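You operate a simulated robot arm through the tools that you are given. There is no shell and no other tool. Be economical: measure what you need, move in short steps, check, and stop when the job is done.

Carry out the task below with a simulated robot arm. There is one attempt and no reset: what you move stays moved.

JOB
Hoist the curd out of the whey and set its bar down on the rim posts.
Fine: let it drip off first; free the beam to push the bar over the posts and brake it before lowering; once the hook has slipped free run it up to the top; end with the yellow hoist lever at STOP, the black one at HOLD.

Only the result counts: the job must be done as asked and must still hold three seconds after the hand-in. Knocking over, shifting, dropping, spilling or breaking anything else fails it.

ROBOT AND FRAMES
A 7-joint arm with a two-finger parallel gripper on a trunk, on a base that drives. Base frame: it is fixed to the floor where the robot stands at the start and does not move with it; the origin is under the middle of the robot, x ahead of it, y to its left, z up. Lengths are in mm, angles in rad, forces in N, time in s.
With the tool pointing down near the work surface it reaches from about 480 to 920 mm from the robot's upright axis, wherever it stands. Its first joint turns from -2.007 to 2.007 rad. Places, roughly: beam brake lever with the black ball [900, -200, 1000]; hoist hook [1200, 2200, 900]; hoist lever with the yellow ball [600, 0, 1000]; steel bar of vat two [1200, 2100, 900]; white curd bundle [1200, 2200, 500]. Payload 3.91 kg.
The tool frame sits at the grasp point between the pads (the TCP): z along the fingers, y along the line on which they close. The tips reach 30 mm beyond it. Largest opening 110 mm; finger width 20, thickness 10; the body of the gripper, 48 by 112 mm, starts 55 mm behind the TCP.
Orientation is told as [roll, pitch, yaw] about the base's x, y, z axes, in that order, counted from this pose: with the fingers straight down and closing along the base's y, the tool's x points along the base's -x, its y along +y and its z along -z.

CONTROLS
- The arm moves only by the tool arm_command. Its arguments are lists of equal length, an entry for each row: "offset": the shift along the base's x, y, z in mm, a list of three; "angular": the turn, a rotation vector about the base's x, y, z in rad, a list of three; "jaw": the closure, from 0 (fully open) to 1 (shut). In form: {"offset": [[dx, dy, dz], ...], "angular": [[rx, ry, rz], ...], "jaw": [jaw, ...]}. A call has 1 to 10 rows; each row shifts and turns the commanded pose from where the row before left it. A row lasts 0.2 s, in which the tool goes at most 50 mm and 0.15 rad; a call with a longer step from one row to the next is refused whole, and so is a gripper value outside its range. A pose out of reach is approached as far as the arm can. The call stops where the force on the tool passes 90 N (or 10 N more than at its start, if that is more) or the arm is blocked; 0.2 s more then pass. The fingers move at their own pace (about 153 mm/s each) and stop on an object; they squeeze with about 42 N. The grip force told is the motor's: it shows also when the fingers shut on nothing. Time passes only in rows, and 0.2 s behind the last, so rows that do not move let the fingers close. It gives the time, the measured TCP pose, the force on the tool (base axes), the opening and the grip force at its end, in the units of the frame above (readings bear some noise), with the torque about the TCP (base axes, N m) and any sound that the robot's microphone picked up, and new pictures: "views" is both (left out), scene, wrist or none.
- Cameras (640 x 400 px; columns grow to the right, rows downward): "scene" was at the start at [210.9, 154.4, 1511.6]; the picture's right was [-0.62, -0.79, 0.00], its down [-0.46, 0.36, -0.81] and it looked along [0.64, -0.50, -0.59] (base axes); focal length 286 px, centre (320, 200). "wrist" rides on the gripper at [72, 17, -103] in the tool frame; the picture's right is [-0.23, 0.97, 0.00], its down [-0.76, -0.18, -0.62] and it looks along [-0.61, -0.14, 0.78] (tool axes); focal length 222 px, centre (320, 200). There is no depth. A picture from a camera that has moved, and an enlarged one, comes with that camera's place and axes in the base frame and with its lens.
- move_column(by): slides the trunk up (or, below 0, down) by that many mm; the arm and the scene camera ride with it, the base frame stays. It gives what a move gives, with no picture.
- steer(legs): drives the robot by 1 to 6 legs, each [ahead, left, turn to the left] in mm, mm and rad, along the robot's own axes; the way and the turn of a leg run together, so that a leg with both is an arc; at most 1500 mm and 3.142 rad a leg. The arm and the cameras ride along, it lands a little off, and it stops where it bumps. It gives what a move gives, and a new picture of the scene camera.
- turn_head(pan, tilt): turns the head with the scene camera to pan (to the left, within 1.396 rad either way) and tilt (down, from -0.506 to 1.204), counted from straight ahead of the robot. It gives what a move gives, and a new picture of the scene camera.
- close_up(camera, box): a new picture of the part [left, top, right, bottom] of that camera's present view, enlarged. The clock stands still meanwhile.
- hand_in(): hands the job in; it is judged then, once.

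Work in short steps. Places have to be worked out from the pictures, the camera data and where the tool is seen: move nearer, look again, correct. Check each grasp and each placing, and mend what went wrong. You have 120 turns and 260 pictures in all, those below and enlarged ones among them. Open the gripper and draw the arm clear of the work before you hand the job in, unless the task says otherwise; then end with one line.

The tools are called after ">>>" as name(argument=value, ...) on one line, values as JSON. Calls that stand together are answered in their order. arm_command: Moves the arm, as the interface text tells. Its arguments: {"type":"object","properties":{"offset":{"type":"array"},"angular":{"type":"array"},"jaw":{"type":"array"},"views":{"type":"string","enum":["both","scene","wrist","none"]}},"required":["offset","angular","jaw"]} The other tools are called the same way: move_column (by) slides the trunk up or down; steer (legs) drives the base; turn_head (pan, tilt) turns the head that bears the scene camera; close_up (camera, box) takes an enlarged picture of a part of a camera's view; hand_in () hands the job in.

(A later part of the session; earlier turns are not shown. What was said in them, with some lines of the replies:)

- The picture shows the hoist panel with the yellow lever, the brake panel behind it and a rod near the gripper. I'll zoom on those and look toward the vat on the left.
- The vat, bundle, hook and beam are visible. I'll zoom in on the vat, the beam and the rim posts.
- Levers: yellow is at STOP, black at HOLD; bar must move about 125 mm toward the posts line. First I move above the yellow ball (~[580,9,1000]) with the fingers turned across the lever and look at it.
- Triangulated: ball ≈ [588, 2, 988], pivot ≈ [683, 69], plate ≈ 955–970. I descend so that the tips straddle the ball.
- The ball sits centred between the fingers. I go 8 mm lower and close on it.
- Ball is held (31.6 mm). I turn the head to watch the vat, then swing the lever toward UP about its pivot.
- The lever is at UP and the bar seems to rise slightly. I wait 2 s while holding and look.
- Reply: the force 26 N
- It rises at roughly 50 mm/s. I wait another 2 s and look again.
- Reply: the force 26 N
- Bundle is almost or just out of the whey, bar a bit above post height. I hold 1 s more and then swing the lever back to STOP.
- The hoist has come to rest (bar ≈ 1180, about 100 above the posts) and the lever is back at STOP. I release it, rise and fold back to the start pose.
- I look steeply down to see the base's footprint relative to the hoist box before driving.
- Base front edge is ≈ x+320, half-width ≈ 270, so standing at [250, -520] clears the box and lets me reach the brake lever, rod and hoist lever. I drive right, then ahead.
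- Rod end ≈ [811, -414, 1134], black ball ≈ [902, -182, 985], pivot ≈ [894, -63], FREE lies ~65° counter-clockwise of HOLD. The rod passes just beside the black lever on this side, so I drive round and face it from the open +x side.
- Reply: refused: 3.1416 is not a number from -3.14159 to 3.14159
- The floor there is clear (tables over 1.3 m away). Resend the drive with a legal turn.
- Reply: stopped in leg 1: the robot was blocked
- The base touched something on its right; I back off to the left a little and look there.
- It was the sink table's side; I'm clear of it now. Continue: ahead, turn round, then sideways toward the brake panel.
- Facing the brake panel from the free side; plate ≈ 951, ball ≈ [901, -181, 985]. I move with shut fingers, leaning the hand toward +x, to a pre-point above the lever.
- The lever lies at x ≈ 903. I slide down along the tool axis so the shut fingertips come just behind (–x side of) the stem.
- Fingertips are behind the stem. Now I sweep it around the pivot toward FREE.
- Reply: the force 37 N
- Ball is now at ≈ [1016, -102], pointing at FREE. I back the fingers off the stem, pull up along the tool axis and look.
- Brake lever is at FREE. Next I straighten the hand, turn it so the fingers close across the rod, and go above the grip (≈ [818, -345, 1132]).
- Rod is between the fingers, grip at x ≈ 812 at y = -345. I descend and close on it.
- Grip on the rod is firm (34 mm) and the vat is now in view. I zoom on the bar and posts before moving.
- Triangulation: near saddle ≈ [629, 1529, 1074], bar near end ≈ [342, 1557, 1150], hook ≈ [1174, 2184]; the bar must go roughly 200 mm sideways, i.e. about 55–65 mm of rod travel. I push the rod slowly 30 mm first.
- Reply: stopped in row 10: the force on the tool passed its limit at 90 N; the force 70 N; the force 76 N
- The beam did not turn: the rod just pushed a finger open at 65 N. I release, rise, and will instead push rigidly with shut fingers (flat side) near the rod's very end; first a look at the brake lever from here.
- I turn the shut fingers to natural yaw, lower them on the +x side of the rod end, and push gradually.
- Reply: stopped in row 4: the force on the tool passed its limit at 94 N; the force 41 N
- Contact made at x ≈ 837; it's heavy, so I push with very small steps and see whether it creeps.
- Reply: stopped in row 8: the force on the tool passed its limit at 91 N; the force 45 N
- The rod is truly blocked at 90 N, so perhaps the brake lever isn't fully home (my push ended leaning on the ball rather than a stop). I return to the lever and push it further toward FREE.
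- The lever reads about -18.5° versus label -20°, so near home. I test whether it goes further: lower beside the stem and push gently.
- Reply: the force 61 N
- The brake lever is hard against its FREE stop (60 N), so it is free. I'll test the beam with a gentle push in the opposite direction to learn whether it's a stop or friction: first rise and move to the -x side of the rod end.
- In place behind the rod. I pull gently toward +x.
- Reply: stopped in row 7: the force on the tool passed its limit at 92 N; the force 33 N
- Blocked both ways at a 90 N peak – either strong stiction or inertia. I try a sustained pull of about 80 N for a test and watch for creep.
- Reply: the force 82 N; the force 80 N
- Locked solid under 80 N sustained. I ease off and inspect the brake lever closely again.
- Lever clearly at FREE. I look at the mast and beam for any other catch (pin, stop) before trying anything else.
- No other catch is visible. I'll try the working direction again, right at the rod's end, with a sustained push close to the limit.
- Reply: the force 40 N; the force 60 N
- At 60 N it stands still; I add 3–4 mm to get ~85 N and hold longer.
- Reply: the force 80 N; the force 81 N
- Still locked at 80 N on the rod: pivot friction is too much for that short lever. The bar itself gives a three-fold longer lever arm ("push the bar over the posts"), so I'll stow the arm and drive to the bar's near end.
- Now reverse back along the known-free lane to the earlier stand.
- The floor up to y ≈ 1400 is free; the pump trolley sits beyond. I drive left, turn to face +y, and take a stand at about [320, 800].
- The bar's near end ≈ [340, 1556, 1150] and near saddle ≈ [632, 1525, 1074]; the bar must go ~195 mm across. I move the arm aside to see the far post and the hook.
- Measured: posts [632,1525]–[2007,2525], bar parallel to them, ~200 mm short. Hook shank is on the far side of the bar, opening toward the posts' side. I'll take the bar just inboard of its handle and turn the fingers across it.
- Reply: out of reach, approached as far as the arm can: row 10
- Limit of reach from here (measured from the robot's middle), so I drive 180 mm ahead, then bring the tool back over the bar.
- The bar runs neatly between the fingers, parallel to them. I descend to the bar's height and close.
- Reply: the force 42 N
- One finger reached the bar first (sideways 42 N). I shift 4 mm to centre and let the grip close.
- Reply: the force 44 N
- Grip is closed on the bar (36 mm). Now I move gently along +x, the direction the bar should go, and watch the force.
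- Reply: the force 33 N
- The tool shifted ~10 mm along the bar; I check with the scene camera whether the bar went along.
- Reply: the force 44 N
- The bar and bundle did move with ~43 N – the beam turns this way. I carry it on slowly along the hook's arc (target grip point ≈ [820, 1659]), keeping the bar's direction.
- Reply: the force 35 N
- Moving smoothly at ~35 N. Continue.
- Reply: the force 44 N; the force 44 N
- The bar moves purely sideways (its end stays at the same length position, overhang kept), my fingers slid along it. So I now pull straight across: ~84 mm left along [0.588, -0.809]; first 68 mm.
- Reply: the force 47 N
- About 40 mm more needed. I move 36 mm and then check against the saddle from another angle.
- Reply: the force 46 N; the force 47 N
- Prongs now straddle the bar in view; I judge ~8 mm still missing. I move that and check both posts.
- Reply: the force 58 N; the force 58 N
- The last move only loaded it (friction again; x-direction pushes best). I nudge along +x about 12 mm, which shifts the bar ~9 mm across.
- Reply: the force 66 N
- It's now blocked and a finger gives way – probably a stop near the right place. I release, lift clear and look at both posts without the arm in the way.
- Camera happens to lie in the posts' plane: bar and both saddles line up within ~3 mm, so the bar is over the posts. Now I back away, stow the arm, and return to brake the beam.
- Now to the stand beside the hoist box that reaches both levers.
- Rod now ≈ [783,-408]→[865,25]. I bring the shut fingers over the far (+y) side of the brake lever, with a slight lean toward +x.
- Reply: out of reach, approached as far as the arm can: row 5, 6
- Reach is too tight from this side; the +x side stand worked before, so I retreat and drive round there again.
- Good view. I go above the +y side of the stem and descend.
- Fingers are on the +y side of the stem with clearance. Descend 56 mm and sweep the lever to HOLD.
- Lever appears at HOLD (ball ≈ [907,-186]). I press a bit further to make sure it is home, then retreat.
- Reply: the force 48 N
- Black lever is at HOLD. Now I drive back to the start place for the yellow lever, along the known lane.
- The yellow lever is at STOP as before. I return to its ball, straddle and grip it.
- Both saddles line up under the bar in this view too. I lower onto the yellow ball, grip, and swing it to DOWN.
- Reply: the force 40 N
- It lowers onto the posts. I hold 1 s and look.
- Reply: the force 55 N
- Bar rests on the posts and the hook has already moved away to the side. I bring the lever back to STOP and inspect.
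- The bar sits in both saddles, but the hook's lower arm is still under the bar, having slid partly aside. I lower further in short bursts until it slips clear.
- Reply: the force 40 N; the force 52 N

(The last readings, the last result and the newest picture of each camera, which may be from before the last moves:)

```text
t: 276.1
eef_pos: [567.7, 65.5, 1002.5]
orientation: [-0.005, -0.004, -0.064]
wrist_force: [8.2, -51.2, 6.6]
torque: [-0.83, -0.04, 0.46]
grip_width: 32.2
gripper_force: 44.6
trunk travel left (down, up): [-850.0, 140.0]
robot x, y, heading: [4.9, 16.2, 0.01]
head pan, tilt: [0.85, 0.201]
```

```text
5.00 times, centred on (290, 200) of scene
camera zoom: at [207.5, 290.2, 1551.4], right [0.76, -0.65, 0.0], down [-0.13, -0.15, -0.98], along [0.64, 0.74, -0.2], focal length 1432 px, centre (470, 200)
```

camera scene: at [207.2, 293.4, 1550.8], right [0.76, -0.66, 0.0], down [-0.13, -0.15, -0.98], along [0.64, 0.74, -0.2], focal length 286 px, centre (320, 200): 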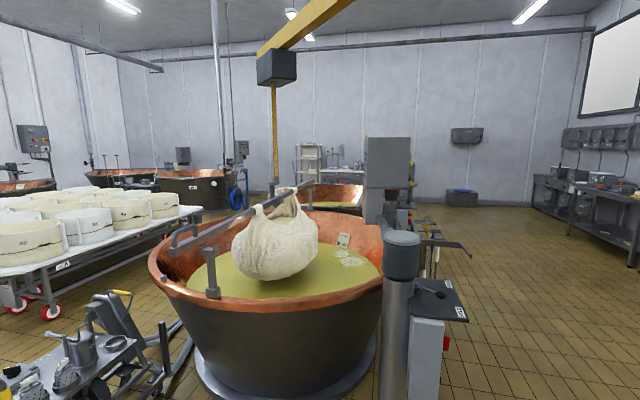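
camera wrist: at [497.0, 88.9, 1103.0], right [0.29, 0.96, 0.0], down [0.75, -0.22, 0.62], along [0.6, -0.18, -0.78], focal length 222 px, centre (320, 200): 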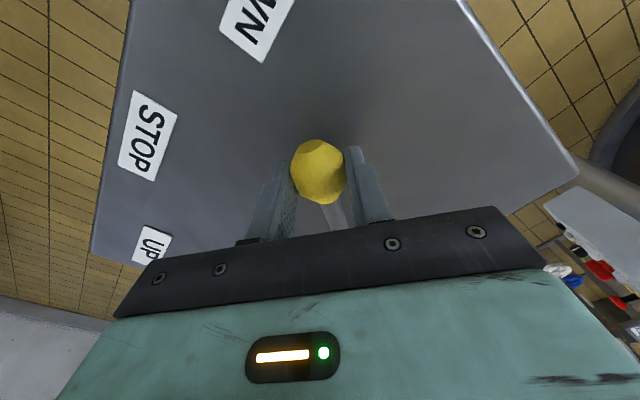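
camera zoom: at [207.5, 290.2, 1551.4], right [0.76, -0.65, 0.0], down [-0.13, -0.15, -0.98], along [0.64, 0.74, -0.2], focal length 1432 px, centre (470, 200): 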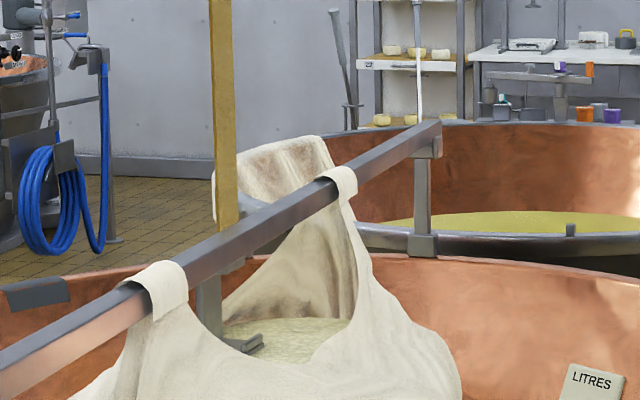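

The hook has slid off to the far side of the bar and is dropping behind it. I keep lowering briefly to see where it ends.

>>> arm_command(offset=[[0, 0, 0], [0, 0, 0], [0, 0, 0]], angular=[[0, 0, 0], [0, 0, 0], [0, 0, 0]], jaw=[0.85, 0.85, 0.85], views="none")

>>> close_up(camera="scene", box=[230, 80, 350, 240])

```text
t: 276.9
eef_pos: [567.5, 67.1, 1001.0]
orientation: [-0.004, -0.004, -0.062]
wrist_force: [5.3, -53.5, 7.7]
torque: [-0.96, 0.17, 0.59]
grip_width: 32.3
gripper_force: 44.5
trunk travel left (down, up): [-850.0, 140.0]
robot x, y, heading: [4.1, 14.3, 0.005]
head pan, tilt: [0.85, 0.201]
```

```text
2.50 times, centred on (290, 160) of scene
camera zoom: at [207.2, 290.3, 1551.4], right [0.76, -0.65, 0.0], down [-0.13, -0.15, -0.98], along [0.64, 0.74, -0.2], focal length 716 px, centre (395, 300)
```

zoom: 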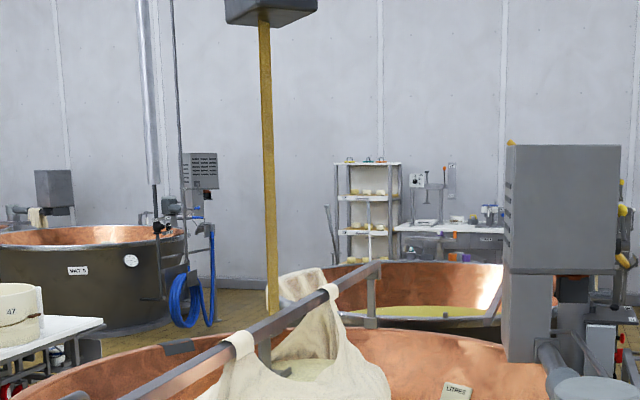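

The hoist head has shifted ~45 mm sideways with the hook behind the bar. I stop here and study the hook against the bar before raising.

>>> arm_command(offset=[[0.4, -15.1, 0], [2.4, -14.8, 0], [4.3, -14.5, 0], [6.2, -13.7, 0], [7.8, -12.9, 0], [0, 0, 0]], angular=[[0, 0, 0.13], [0, 0, 0.13], [0, 0, 0.13], [0, 0, 0.13], [0, 0, 0.13], [0, 0, 0]], jaw=[0.85, 0.85, 0.85, 0.85, 0.85, 0.85], views="none")

>>> close_up(camera="scene", box=[240, 180, 320, 240])

>>> close_up(camera="scene", box=[140, 140, 420, 315])

```text
t: 278.3
eef_pos: [587.3, 1.8, 1001.1]
orientation: [-0.003, -0.003, 0.598]
wrist_force: [0.2, -1.1, 3.6]
torque: [-0.08, 0.09, 0.51]
grip_width: 31.5
gripper_force: 45.1
trunk travel left (down, up): [-850.0, 140.0]
robot x, y, heading: [3.7, 11.0, 0.008]
head pan, tilt: [0.85, 0.201]
```

```text
6.67 times, centred on (280, 210) of scene
camera zoom: at [207.1, 293.3, 1550.8], right [0.76, -0.65, 0.0], down [-0.13, -0.15, -0.98], along [0.64, 0.74, -0.2], focal length 1910 px, centre (587, 133)
```

zoom: 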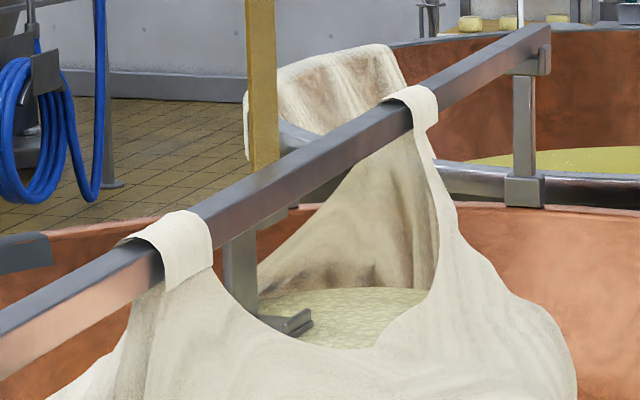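

```text
2.29 times, centred on (280, 228) of scene
camera zoom: at [207.1, 293.3, 1550.8], right [0.76, -0.65, 0.0], down [-0.13, -0.15, -0.98], along [0.64, 0.74, -0.2], focal length 655 px, centre (411, 137)
```

zoom: 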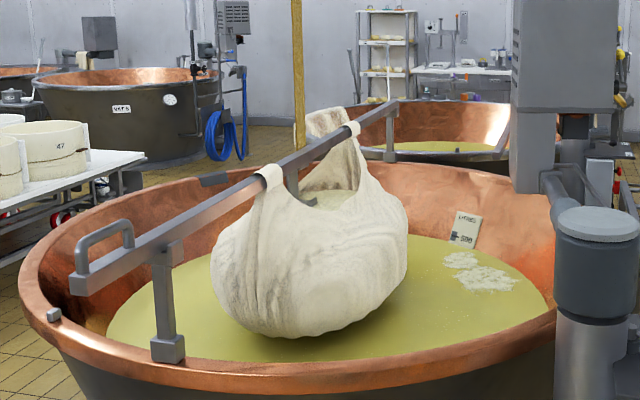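

The hook's arm may still lie under the bar. I test with a short burst UP (hook is ~150 mm low) and look at where it travels.

>>> arm_command(offset=[[9.5, -11.7, 0], [10.9, -10.4, 0], [12.2, -8.9, 0], [13.2, -7.2, 0], [14, -5.5, 0], [0, 0, 0], [-14, 5.5, 0], [-13.2, 7.2, 0], [-12.2, 8.9, 0], [-10.9, 10.4, 0]], angular=[[0, 0, 0.13], [0, 0, 0.13], [0, 0, 0.13], [0, 0, 0.13], [0, 0, 0.13], [0, 0, 0], [0, 0, -0.13], [0, 0, -0.13], [0, 0, -0.13], [0, 0, -0.13]], jaw=[0.85, 0.85, 0.85, 0.85, 0.85, 0.85, 0.85, 0.85, 0.85, 0.85], views="none")

>>> arm_command(offset=[[-9.5, 11.7, 0], [0, 0, 0]], angular=[[0, 0, -0.13], [0, 0, 0]], jaw=[0.85, 0.85], views="none")

>>> close_up(camera="scene", box=[240, 180, 320, 240])

```text
t: 280.5
eef_pos: [597.2, -7.6, 1000.9]
orientation: [0.001, -0.003, 0.728]
wrist_force: [-4.6, -6.1, 0.9]
torque: [-0.64, 0.56, -0.28]
grip_width: 31.7
gripper_force: 45.1
trunk travel left (down, up): [-850.0, 140.0]
robot x, y, heading: [5.1, 11.7, 0.008]
head pan, tilt: [0.85, 0.201]
```

```text
t: 281.1
eef_pos: [587.8, 3.6, 1002.0]
orientation: [0.001, -0.003, 0.598]
wrist_force: [-1.4, -1.3, 0.7]
torque: [-0.03, 0.03, 0.34]
grip_width: 31.5
gripper_force: 45.3
trunk travel left (down, up): [-850.0, 140.0]
robot x, y, heading: [5.2, 16.6, 0.004]
head pan, tilt: [0.85, 0.201]
```

```text
6.67 times, centred on (280, 210) of scene
camera zoom: at [207.1, 293.4, 1550.8], right [0.76, -0.65, 0.0], down [-0.13, -0.15, -0.98], along [0.64, 0.74, -0.2], focal length 1910 px, centre (587, 133)
```

zoom: 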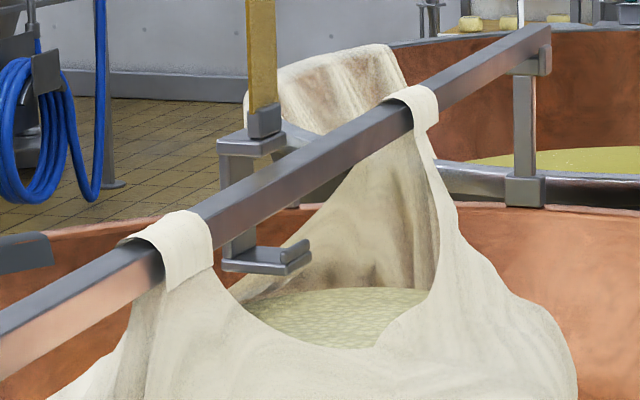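

The hook came up freely ~100 mm beside the bar. I zoom from the current view is ambiguous, so another short burst UP with a check whether the bar stays on its posts.

>>> arm_command(offset=[[9.5, -11.7, 0], [10.9, -10.4, 0], [12.2, -8.9, 0], [13.2, -7.2, 0], [-13.2, 7.2, 0], [-12.2, 8.9, 0], [-10.9, 10.4, 0], [-9.5, 11.7, 0], [0, 0, 0]], angular=[[0, 0, 0.13], [0, 0, 0.13], [0, 0, 0.13], [0, 0, 0.13], [0, 0, -0.13], [0, 0, -0.13], [0, 0, -0.13], [0, 0, -0.13], [0, 0, 0]], jaw=[0.85, 0.85, 0.85, 0.85, 0.85, 0.85, 0.85, 0.85, 0.85], views="none")

>>> close_up(camera="scene", box=[240, 180, 320, 240])

>>> close_up(camera="scene", box=[160, 200, 260, 310])

```text
t: 283.1
eef_pos: [588.5, 3.0, 1002.3]
orientation: [-0.001, -0.006, 0.596]
wrist_force: [4.0, -0.3, 9.7]
torque: [-0.01, -0.08, 0.34]
grip_width: 31.6
gripper_force: 45.1
trunk travel left (down, up): [-850.0, 140.0]
robot x, y, heading: [3.7, 13.5, 0.006]
head pan, tilt: [0.85, 0.201]
```

```text
6.67 times, centred on (280, 210) of scene
camera zoom: at [207.0, 293.5, 1550.9], right [0.76, -0.65, 0.0], down [-0.13, -0.15, -0.98], along [0.64, 0.74, -0.2], focal length 1910 px, centre (587, 133)
```

zoom: 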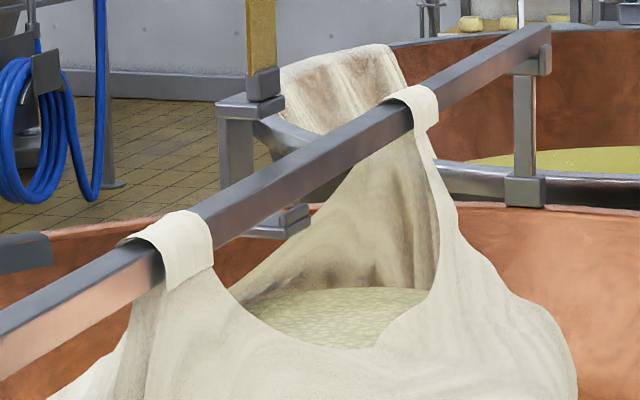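

```text
3.64 times, centred on (210, 255) of scene
camera zoom: at [207.0, 293.5, 1550.9], right [0.76, -0.65, 0.0], down [-0.13, -0.15, -0.98], along [0.64, 0.74, -0.2], focal length 1042 px, centre (720, 0)
```

zoom: 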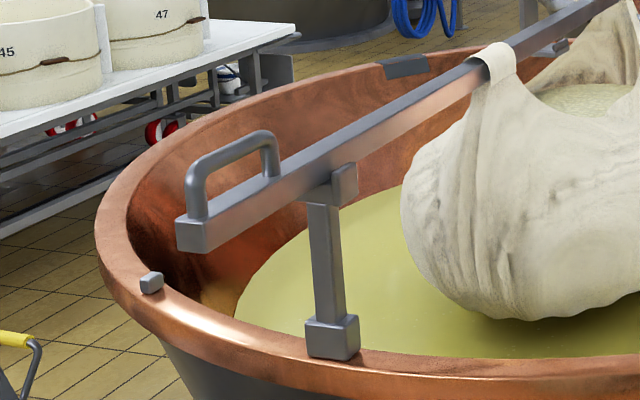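

Bar still seated. The hook's lower arm is now just at the bar's underside in view; a very short burst (3 steps) next.

>>> arm_command(offset=[[9.5, -11.7, 0], [10.9, -10.4, 0], [12.2, -8.9, 0], [-12.2, 8.9, 0], [-10.9, 10.4, 0], [-9.5, 11.7, 0], [0, 0, 0]], angular=[[0, 0, 0.13], [0, 0, 0.13], [0, 0, 0.13], [0, 0, -0.13], [0, 0, -0.13], [0, 0, -0.13], [0, 0, 0]], jaw=[0.85, 0.85, 0.85, 0.85, 0.85, 0.85, 0.85], views="none")

>>> close_up(camera="scene", box=[240, 180, 320, 240])

```text
t: 284.7
eef_pos: [587.4, 3.4, 1000.4]
orientation: [0.001, 0.0, 0.596]
wrist_force: [3.7, -1.2, -1.7]
torque: [-0.01, -0.25, 0.25]
grip_width: 31.5
gripper_force: 45.5
trunk travel left (down, up): [-850.0, 140.0]
robot x, y, heading: [5.7, 12.0, 0.01]
head pan, tilt: [0.85, 0.201]
```

```text
6.67 times, centred on (280, 210) of scene
camera zoom: at [207.4, 293.3, 1550.6], right [0.76, -0.65, 0.0], down [-0.13, -0.15, -0.98], along [0.64, 0.74, -0.2], focal length 1910 px, centre (587, 133)
```

zoom: 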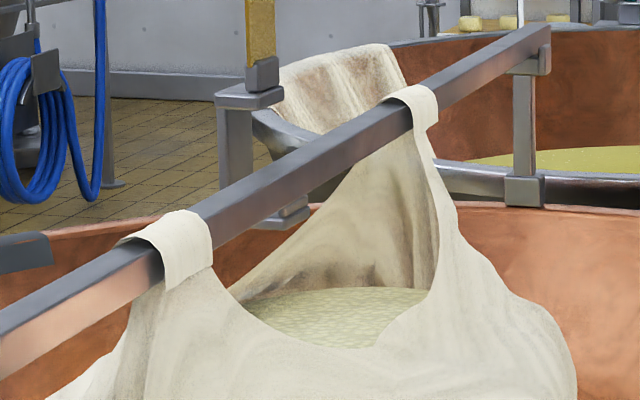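

Still nothing lifted. One more tiny burst; compare bar in the near saddle too.

>>> arm_command(offset=[[9.5, -11.7, 0], [10.9, -10.4, 0], [12.2, -8.9, 0], [-12.2, 8.9, 0], [-10.9, 10.4, 0], [-9.5, 11.7, 0], [0, 0, 0]], angular=[[0, 0, 0.13], [0, 0, 0.13], [0, 0, 0.13], [0, 0, -0.13], [0, 0, -0.13], [0, 0, -0.13], [0, 0, 0]], jaw=[0.85, 0.85, 0.85, 0.85, 0.85, 0.85, 0.85], views="none")

>>> close_up(camera="scene", box=[240, 180, 320, 240])

>>> close_up(camera="scene", box=[160, 200, 260, 310])

```text
t: 286.3
eef_pos: [588.0, 4.0, 1000.7]
orientation: [0.0, -0.004, 0.594]
wrist_force: [2.1, -0.5, -7.7]
torque: [0.05, -0.24, 0.34]
grip_width: 31.7
gripper_force: 45.0
trunk travel left (down, up): [-850.0, 140.0]
robot x, y, heading: [4.1, 18.2, 0.007]
head pan, tilt: [0.85, 0.201]
```

```text
6.67 times, centred on (280, 210) of scene
camera zoom: at [207.6, 293.4, 1550.7], right [0.76, -0.65, 0.0], down [-0.13, -0.15, -0.98], along [0.64, 0.74, -0.2], focal length 1910 px, centre (587, 133)
```

zoom: 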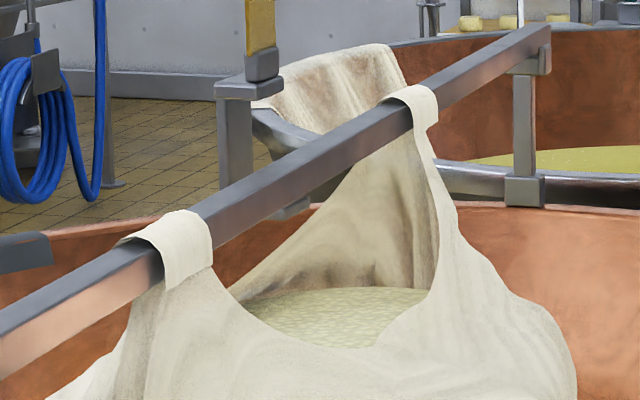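

```text
3.64 times, centred on (210, 255) of scene
camera zoom: at [207.6, 293.4, 1550.7], right [0.76, -0.65, 0.0], down [-0.13, -0.15, -0.98], along [0.64, 0.74, -0.2], focal length 1042 px, centre (720, 0)
```

zoom: 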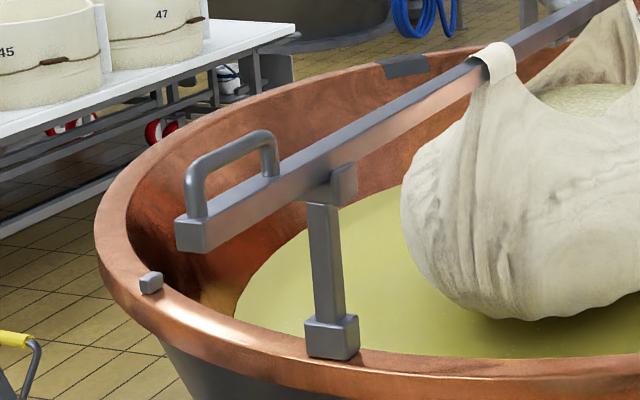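

The hook passes behind the bar without touching – it is free. I run it up to the top and watch.

>>> arm_command(offset=[[9.5, -11.7, 0], [10.9, -10.4, 0], [12.2, -8.9, 0], [13.2, -7.2, 0], [14, -5.5, 0], [0, 0, 0], [0, 0, 0], [0, 0, 0], [0, 0, 0], [0, 0, 0]], angular=[[0, 0, 0.13], [0, 0, 0.13], [0, 0, 0.13], [0, 0, 0.13], [0, 0, 0.13], [0, 0, 0], [0, 0, 0], [0, 0, 0], [0, 0, 0], [0, 0, 0]], jaw=[0.85, 0.85, 0.85, 0.85, 0.85, 0.85, 0.85, 0.85, 0.85, 0.85], views="scene")

>>> arm_command(offset=[[0, 0, 0], [0, 0, 0], [0, 0, 0], [0, 0, 0], [0, 0, 0], [0, 0, 0], [0, 0, 0], [0, 0, 0], [0, 0, 0], [0, 0, 0]], angular=[[0, 0, 0], [0, 0, 0], [0, 0, 0], [0, 0, 0], [0, 0, 0], [0, 0, 0], [0, 0, 0], [0, 0, 0], [0, 0, 0], [0, 0, 0]], jaw=[0.85, 0.85, 0.85, 0.85, 0.85, 0.85, 0.85, 0.85, 0.85, 0.85], views="scene")

>>> arm_command(offset=[[0, 0, 0], [0, 0, 0], [0, 0, 0], [0, 0, 0], [0, 0, 0], [0, 0, 0], [0, 0, 0], [0, 0, 0], [0, 0, 0], [0, 0, 0]], angular=[[0, 0, 0], [0, 0, 0], [0, 0, 0], [0, 0, 0], [0, 0, 0], [0, 0, 0], [0, 0, 0], [0, 0, 0], [0, 0, 0], [0, 0, 0]], jaw=[0.85, 0.85, 0.85, 0.85, 0.85, 0.85, 0.85, 0.85, 0.85, 0.85], views="scene")

```text
t: 288.5
eef_pos: [646.8, -41.1, 1000.7]
orientation: [0.0, 0.0, 1.246]
wrist_force: [-5.5, -13.5, 3.3]
torque: [-0.7, 0.21, 0.06]
grip_width: 31.5
gripper_force: 45.1
trunk travel left (down, up): [-850.0, 140.0]
robot x, y, heading: [4.6, 15.8, 0.011]
head pan, tilt: [0.85, 0.201]
camera scene: at [206.8, 292.7, 1550.9], right [0.76, -0.65, 0.0], down [-0.13, -0.15, -0.98], along [0.64, 0.74, -0.2], focal length 286 px, centre (320, 200)
```

scene: 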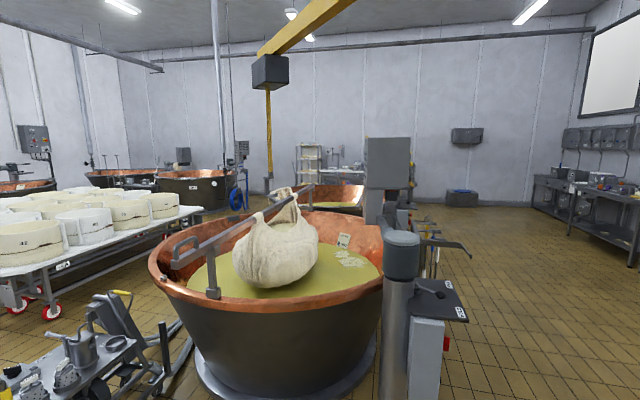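

```text
t: 290.7
eef_pos: [647.3, -43.4, 1001.6]
orientation: [0.001, -0.003, 1.247]
wrist_force: [-5.7, -19.5, -2.4]
torque: [-0.41, 0.13, -0.06]
grip_width: 31.6
gripper_force: 45.0
trunk travel left (down, up): [-850.0, 140.0]
robot x, y, heading: [3.5, 11.4, 0.004]
head pan, tilt: [0.85, 0.201]
camera scene: at [206.8, 292.3, 1551.0], right [0.76, -0.65, 0.0], down [-0.13, -0.15, -0.98], along [0.64, 0.74, -0.2], focal length 286 px, centre (320, 200)
```

scene: 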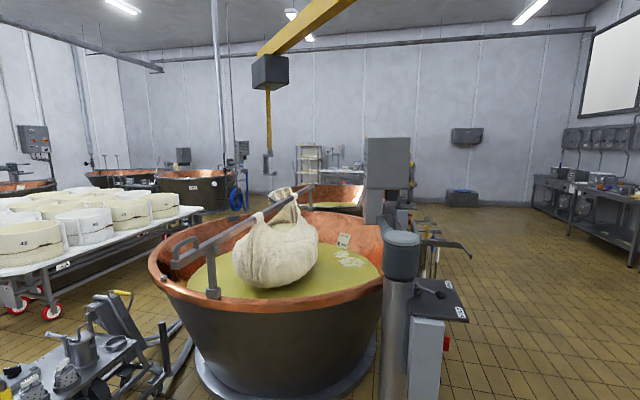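

```text
t: 292.9
eef_pos: [647.3, -42.0, 1002.1]
orientation: [0.0, -0.003, 1.248]
wrist_force: [-6.1, -20.3, -2.6]
torque: [-0.36, 0.11, -0.04]
grip_width: 31.7
gripper_force: 44.5
trunk travel left (down, up): [-850.0, 140.0]
robot x, y, heading: [7.6, 12.0, 0.009]
head pan, tilt: [0.85, 0.201]
camera scene: at [206.9, 292.2, 1551.0], right [0.76, -0.65, 0.0], down [-0.13, -0.15, -0.98], along [0.64, 0.74, -0.2], focal length 286 px, centre (320, 200)
```

scene: 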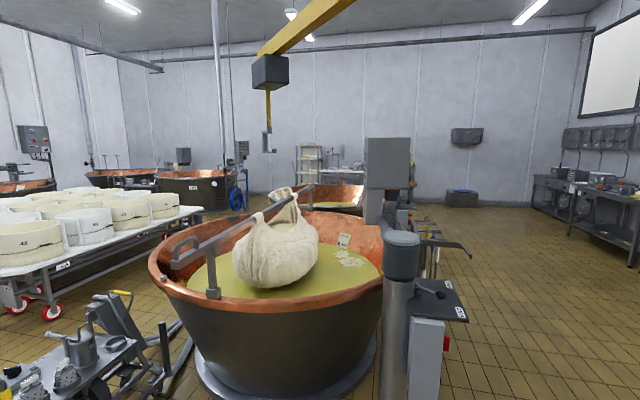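

The hook is clear and rising; the bar stays. Continue until it stops at the top.

>>> arm_command(offset=[[0, 0, 0], [0, 0, 0], [0, 0, 0], [0, 0, 0], [0, 0, 0], [0, 0, 0], [0, 0, 0], [0, 0, 0], [0, 0, 0], [0, 0, 0]], angular=[[0, 0, 0], [0, 0, 0], [0, 0, 0], [0, 0, 0], [0, 0, 0], [0, 0, 0], [0, 0, 0], [0, 0, 0], [0, 0, 0], [0, 0, 0]], jaw=[0.85, 0.85, 0.85, 0.85, 0.85, 0.85, 0.85, 0.85, 0.85, 0.85], views="scene")

>>> arm_command(offset=[[0, 0, 0], [0, 0, 0], [0, 0, 0], [0, 0, 0], [0, 0, 0], [0, 0, 0], [0, 0, 0], [0, 0, 0], [0, 0, 0], [0, 0, 0]], angular=[[0, 0, 0], [0, 0, 0], [0, 0, 0], [0, 0, 0], [0, 0, 0], [0, 0, 0], [0, 0, 0], [0, 0, 0], [0, 0, 0], [0, 0, 0]], jaw=[0.85, 0.85, 0.85, 0.85, 0.85, 0.85, 0.85, 0.85, 0.85, 0.85], views="scene")

>>> arm_command(offset=[[0, 0, 0], [0, 0, 0], [0, 0, 0], [0, 0, 0], [0, 0, 0], [0, 0, 0], [0, 0, 0], [0, 0, 0], [0, 0, 0], [0, 0, 0]], angular=[[0, 0, 0], [0, 0, 0], [0, 0, 0], [0, 0, 0], [0, 0, 0], [0, 0, 0], [0, 0, 0], [0, 0, 0], [0, 0, 0], [0, 0, 0]], jaw=[0.85, 0.85, 0.85, 0.85, 0.85, 0.85, 0.85, 0.85, 0.85, 0.85], views="scene")

```text
t: 295.1
eef_pos: [646.6, -42.8, 1001.5]
orientation: [-0.001, -0.001, 1.246]
wrist_force: [-6.4, -20.6, -2.3]
torque: [-0.33, 0.12, -0.07]
grip_width: 31.5
gripper_force: 44.8
trunk travel left (down, up): [-850.0, 140.0]
robot x, y, heading: [4.8, 14.9, 0.006]
head pan, tilt: [0.85, 0.201]
camera scene: at [206.9, 292.2, 1551.0], right [0.76, -0.65, 0.0], down [-0.13, -0.15, -0.98], along [0.64, 0.74, -0.2], focal length 286 px, centre (320, 200)
```

scene: 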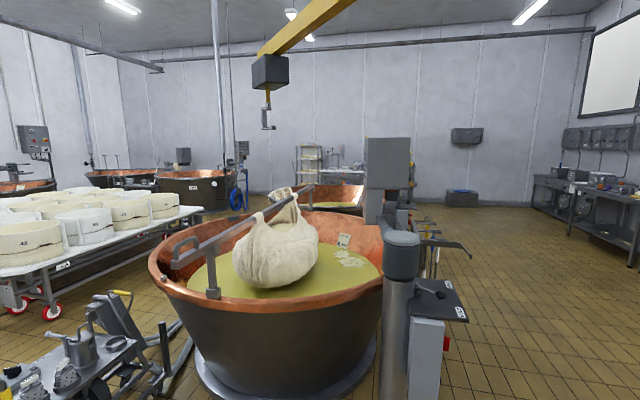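

```text
t: 297.3
eef_pos: [646.6, -41.8, 1001.8]
orientation: [-0.002, -0.001, 1.245]
wrist_force: [-5.6, -19.7, -2.3]
torque: [-0.34, 0.08, -0.11]
grip_width: 32.0
gripper_force: 44.9
trunk travel left (down, up): [-850.0, 140.0]
robot x, y, heading: [5.2, 15.3, 0.011]
head pan, tilt: [0.85, 0.201]
camera scene: at [206.9, 292.3, 1551.0], right [0.76, -0.65, 0.0], down [-0.13, -0.15, -0.98], along [0.64, 0.74, -0.2], focal length 286 px, centre (320, 200)
```

scene: 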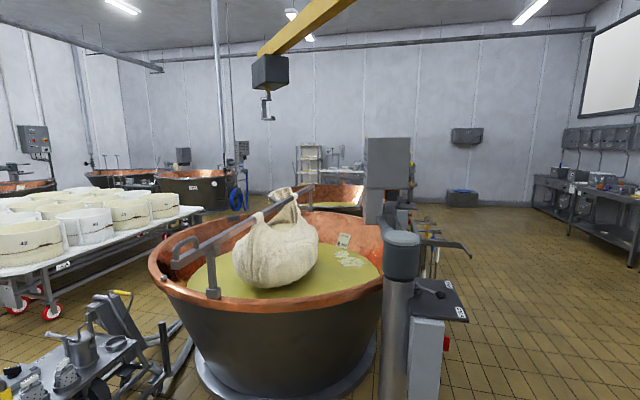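

```text
t: 299.5
eef_pos: [646.7, -42.1, 1002.0]
orientation: [-0.001, -0.001, 1.244]
wrist_force: [-5.1, -18.7, -2.1]
torque: [-0.3, 0.11, -0.1]
grip_width: 31.7
gripper_force: 44.9
trunk travel left (down, up): [-850.0, 140.0]
robot x, y, heading: [1.5, 11.0, 0.007]
head pan, tilt: [0.85, 0.201]
camera scene: at [206.9, 292.4, 1551.0], right [0.76, -0.65, 0.0], down [-0.13, -0.15, -0.98], along [0.64, 0.74, -0.2], focal length 286 px, centre (320, 200)
```

scene: 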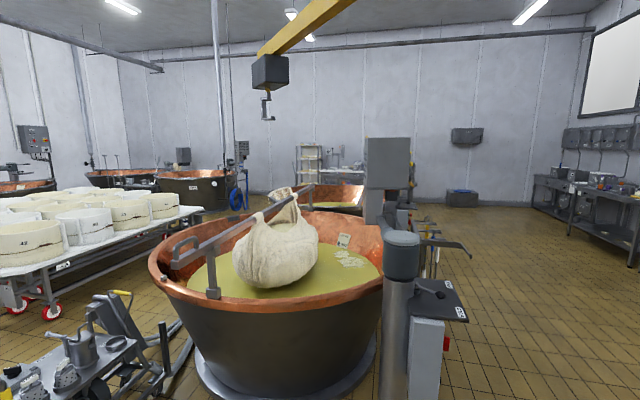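

Hook is at the top (no change between the last frames). Lever back to STOP, release, and retreat.

>>> arm_command(offset=[[-14, 5.5, 0], [-13.2, 7.2, 0], [-12.2, 8.9, 0], [-10.9, 10.4, 0], [-9.5, 11.7, 0], [0, 0, 0]], angular=[[0, 0, -0.13], [0, 0, -0.13], [0, 0, -0.13], [0, 0, -0.13], [0, 0, -0.13], [0, 0, 0]], jaw=[0.85, 0.85, 0.85, 0.85, 0.85, 0.85], views="none")

>>> arm_command(offset=[[0, 0, 0], [0, 0, 0], [0, 0, 45], [0, 0, 45], [0, 0, 45], [-12, -37, 25], [-12, -37, 25], [-12, -37, 25], [-12, -37, 20], [-12, -37, 0]], angular=[[0, 0, 0], [0, 0, 0], [0, 0, 0], [0, 0, 0], [0, 0, 0], [0, 0, -0.12], [0, 0, -0.12], [0, 0, -0.12], [0, 0, -0.12], [0, 0, -0.11]], jaw=[0, 0, 0, 0, 0, 0, 0, 0, 0, 0], views="none")

>>> close_up(camera="scene", box=[140, 140, 420, 315])

>>> turn_head(pan=-0.5, tilt=0.65)

>>> close_up(camera="scene", box=[190, 150, 390, 380])

```text
t: 300.9
eef_pos: [587.5, 5.1, 1001.2]
orientation: [0.0, -0.003, 0.597]
wrist_force: [0.5, -1.0, 1.7]
torque: [0.22, -0.15, 0.43]
grip_width: 31.4
gripper_force: 45.1
trunk travel left (down, up): [-850.0, 140.0]
robot x, y, heading: [10.6, 13.1, 0.008]
head pan, tilt: [0.85, 0.201]
```

```text
t: 303.1
eef_pos: [526.7, -182.3, 1230.7]
orientation: [-0.001, 0.0, 0.005]
wrist_force: [-0.4, 0.1, 0.0]
torque: [-0.03, 0.02, -0.01]
grip_width: 110.0
gripper_force: 0.0
trunk travel left (down, up): [-850.0, 140.0]
robot x, y, heading: [7.7, 14.4, 0.009]
head pan, tilt: [0.85, 0.201]
```

```text
2.29 times, centred on (280, 228) of scene
camera zoom: at [207.1, 293.8, 1550.7], right [0.76, -0.65, 0.0], down [-0.13, -0.15, -0.98], along [0.64, 0.74, -0.2], focal length 655 px, centre (411, 137)
```

zoom: 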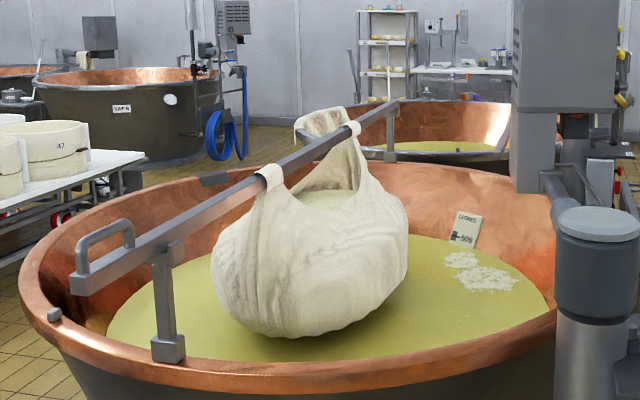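

```text
t: 304.6
eef_pos: [527.2, -181.7, 1231.4]
orientation: [0.0, -0.002, 0.008]
wrist_force: [0.4, -0.4, 0.0]
torque: [-0.02, -0.01, -0.01]
grip_width: 110.0
gripper_force: 0.0
trunk travel left (down, up): [-850.0, 140.0]
robot x, y, heading: [3.7, 11.6, 0.006]
head pan, tilt: [-0.499, 0.649]
camera scene: at [222.7, 182.0, 1509.8], right [-0.47, -0.88, 0.0], down [-0.53, 0.29, -0.8], along [0.7, -0.38, -0.6], focal length 286 px, centre (320, 200)
```

scene: 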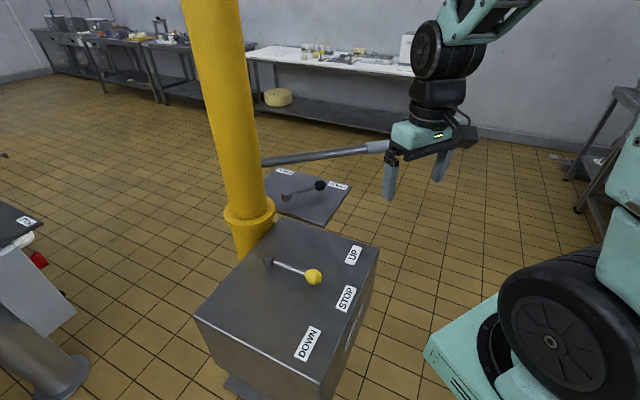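

```text
1.74 times, centred on (290, 265) of scene
camera zoom: at [222.7, 182.0, 1509.8], right [-0.47, -0.88, 0.0], down [-0.53, 0.29, -0.8], along [0.7, -0.38, -0.6], focal length 498 px, centre (372, 87)
```

zoom: 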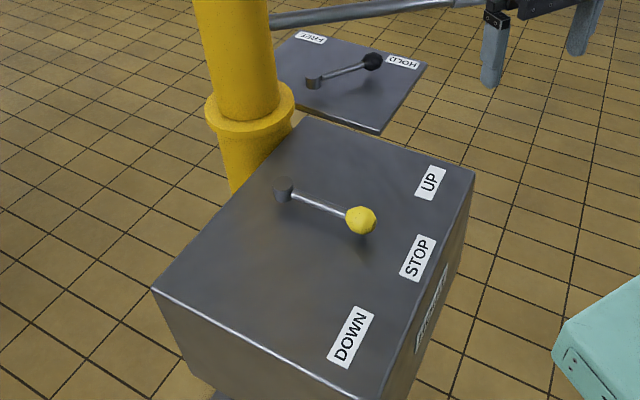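

Everything matches: the bar is on both posts, the hook is at the top, yellow is at STOP, black is at HOLD, and the arm is clear with the gripper open. I hand in.

>>> hand_in()

```text
The job is handed in.
```

The curd is hoisted out and its bar rests on both rim posts, with the hook free and run up to the top, the yellow lever at STOP and the black lever at HOLD; on the way, the robot's base bumped a sink table once and I backed off without seeing any harm.
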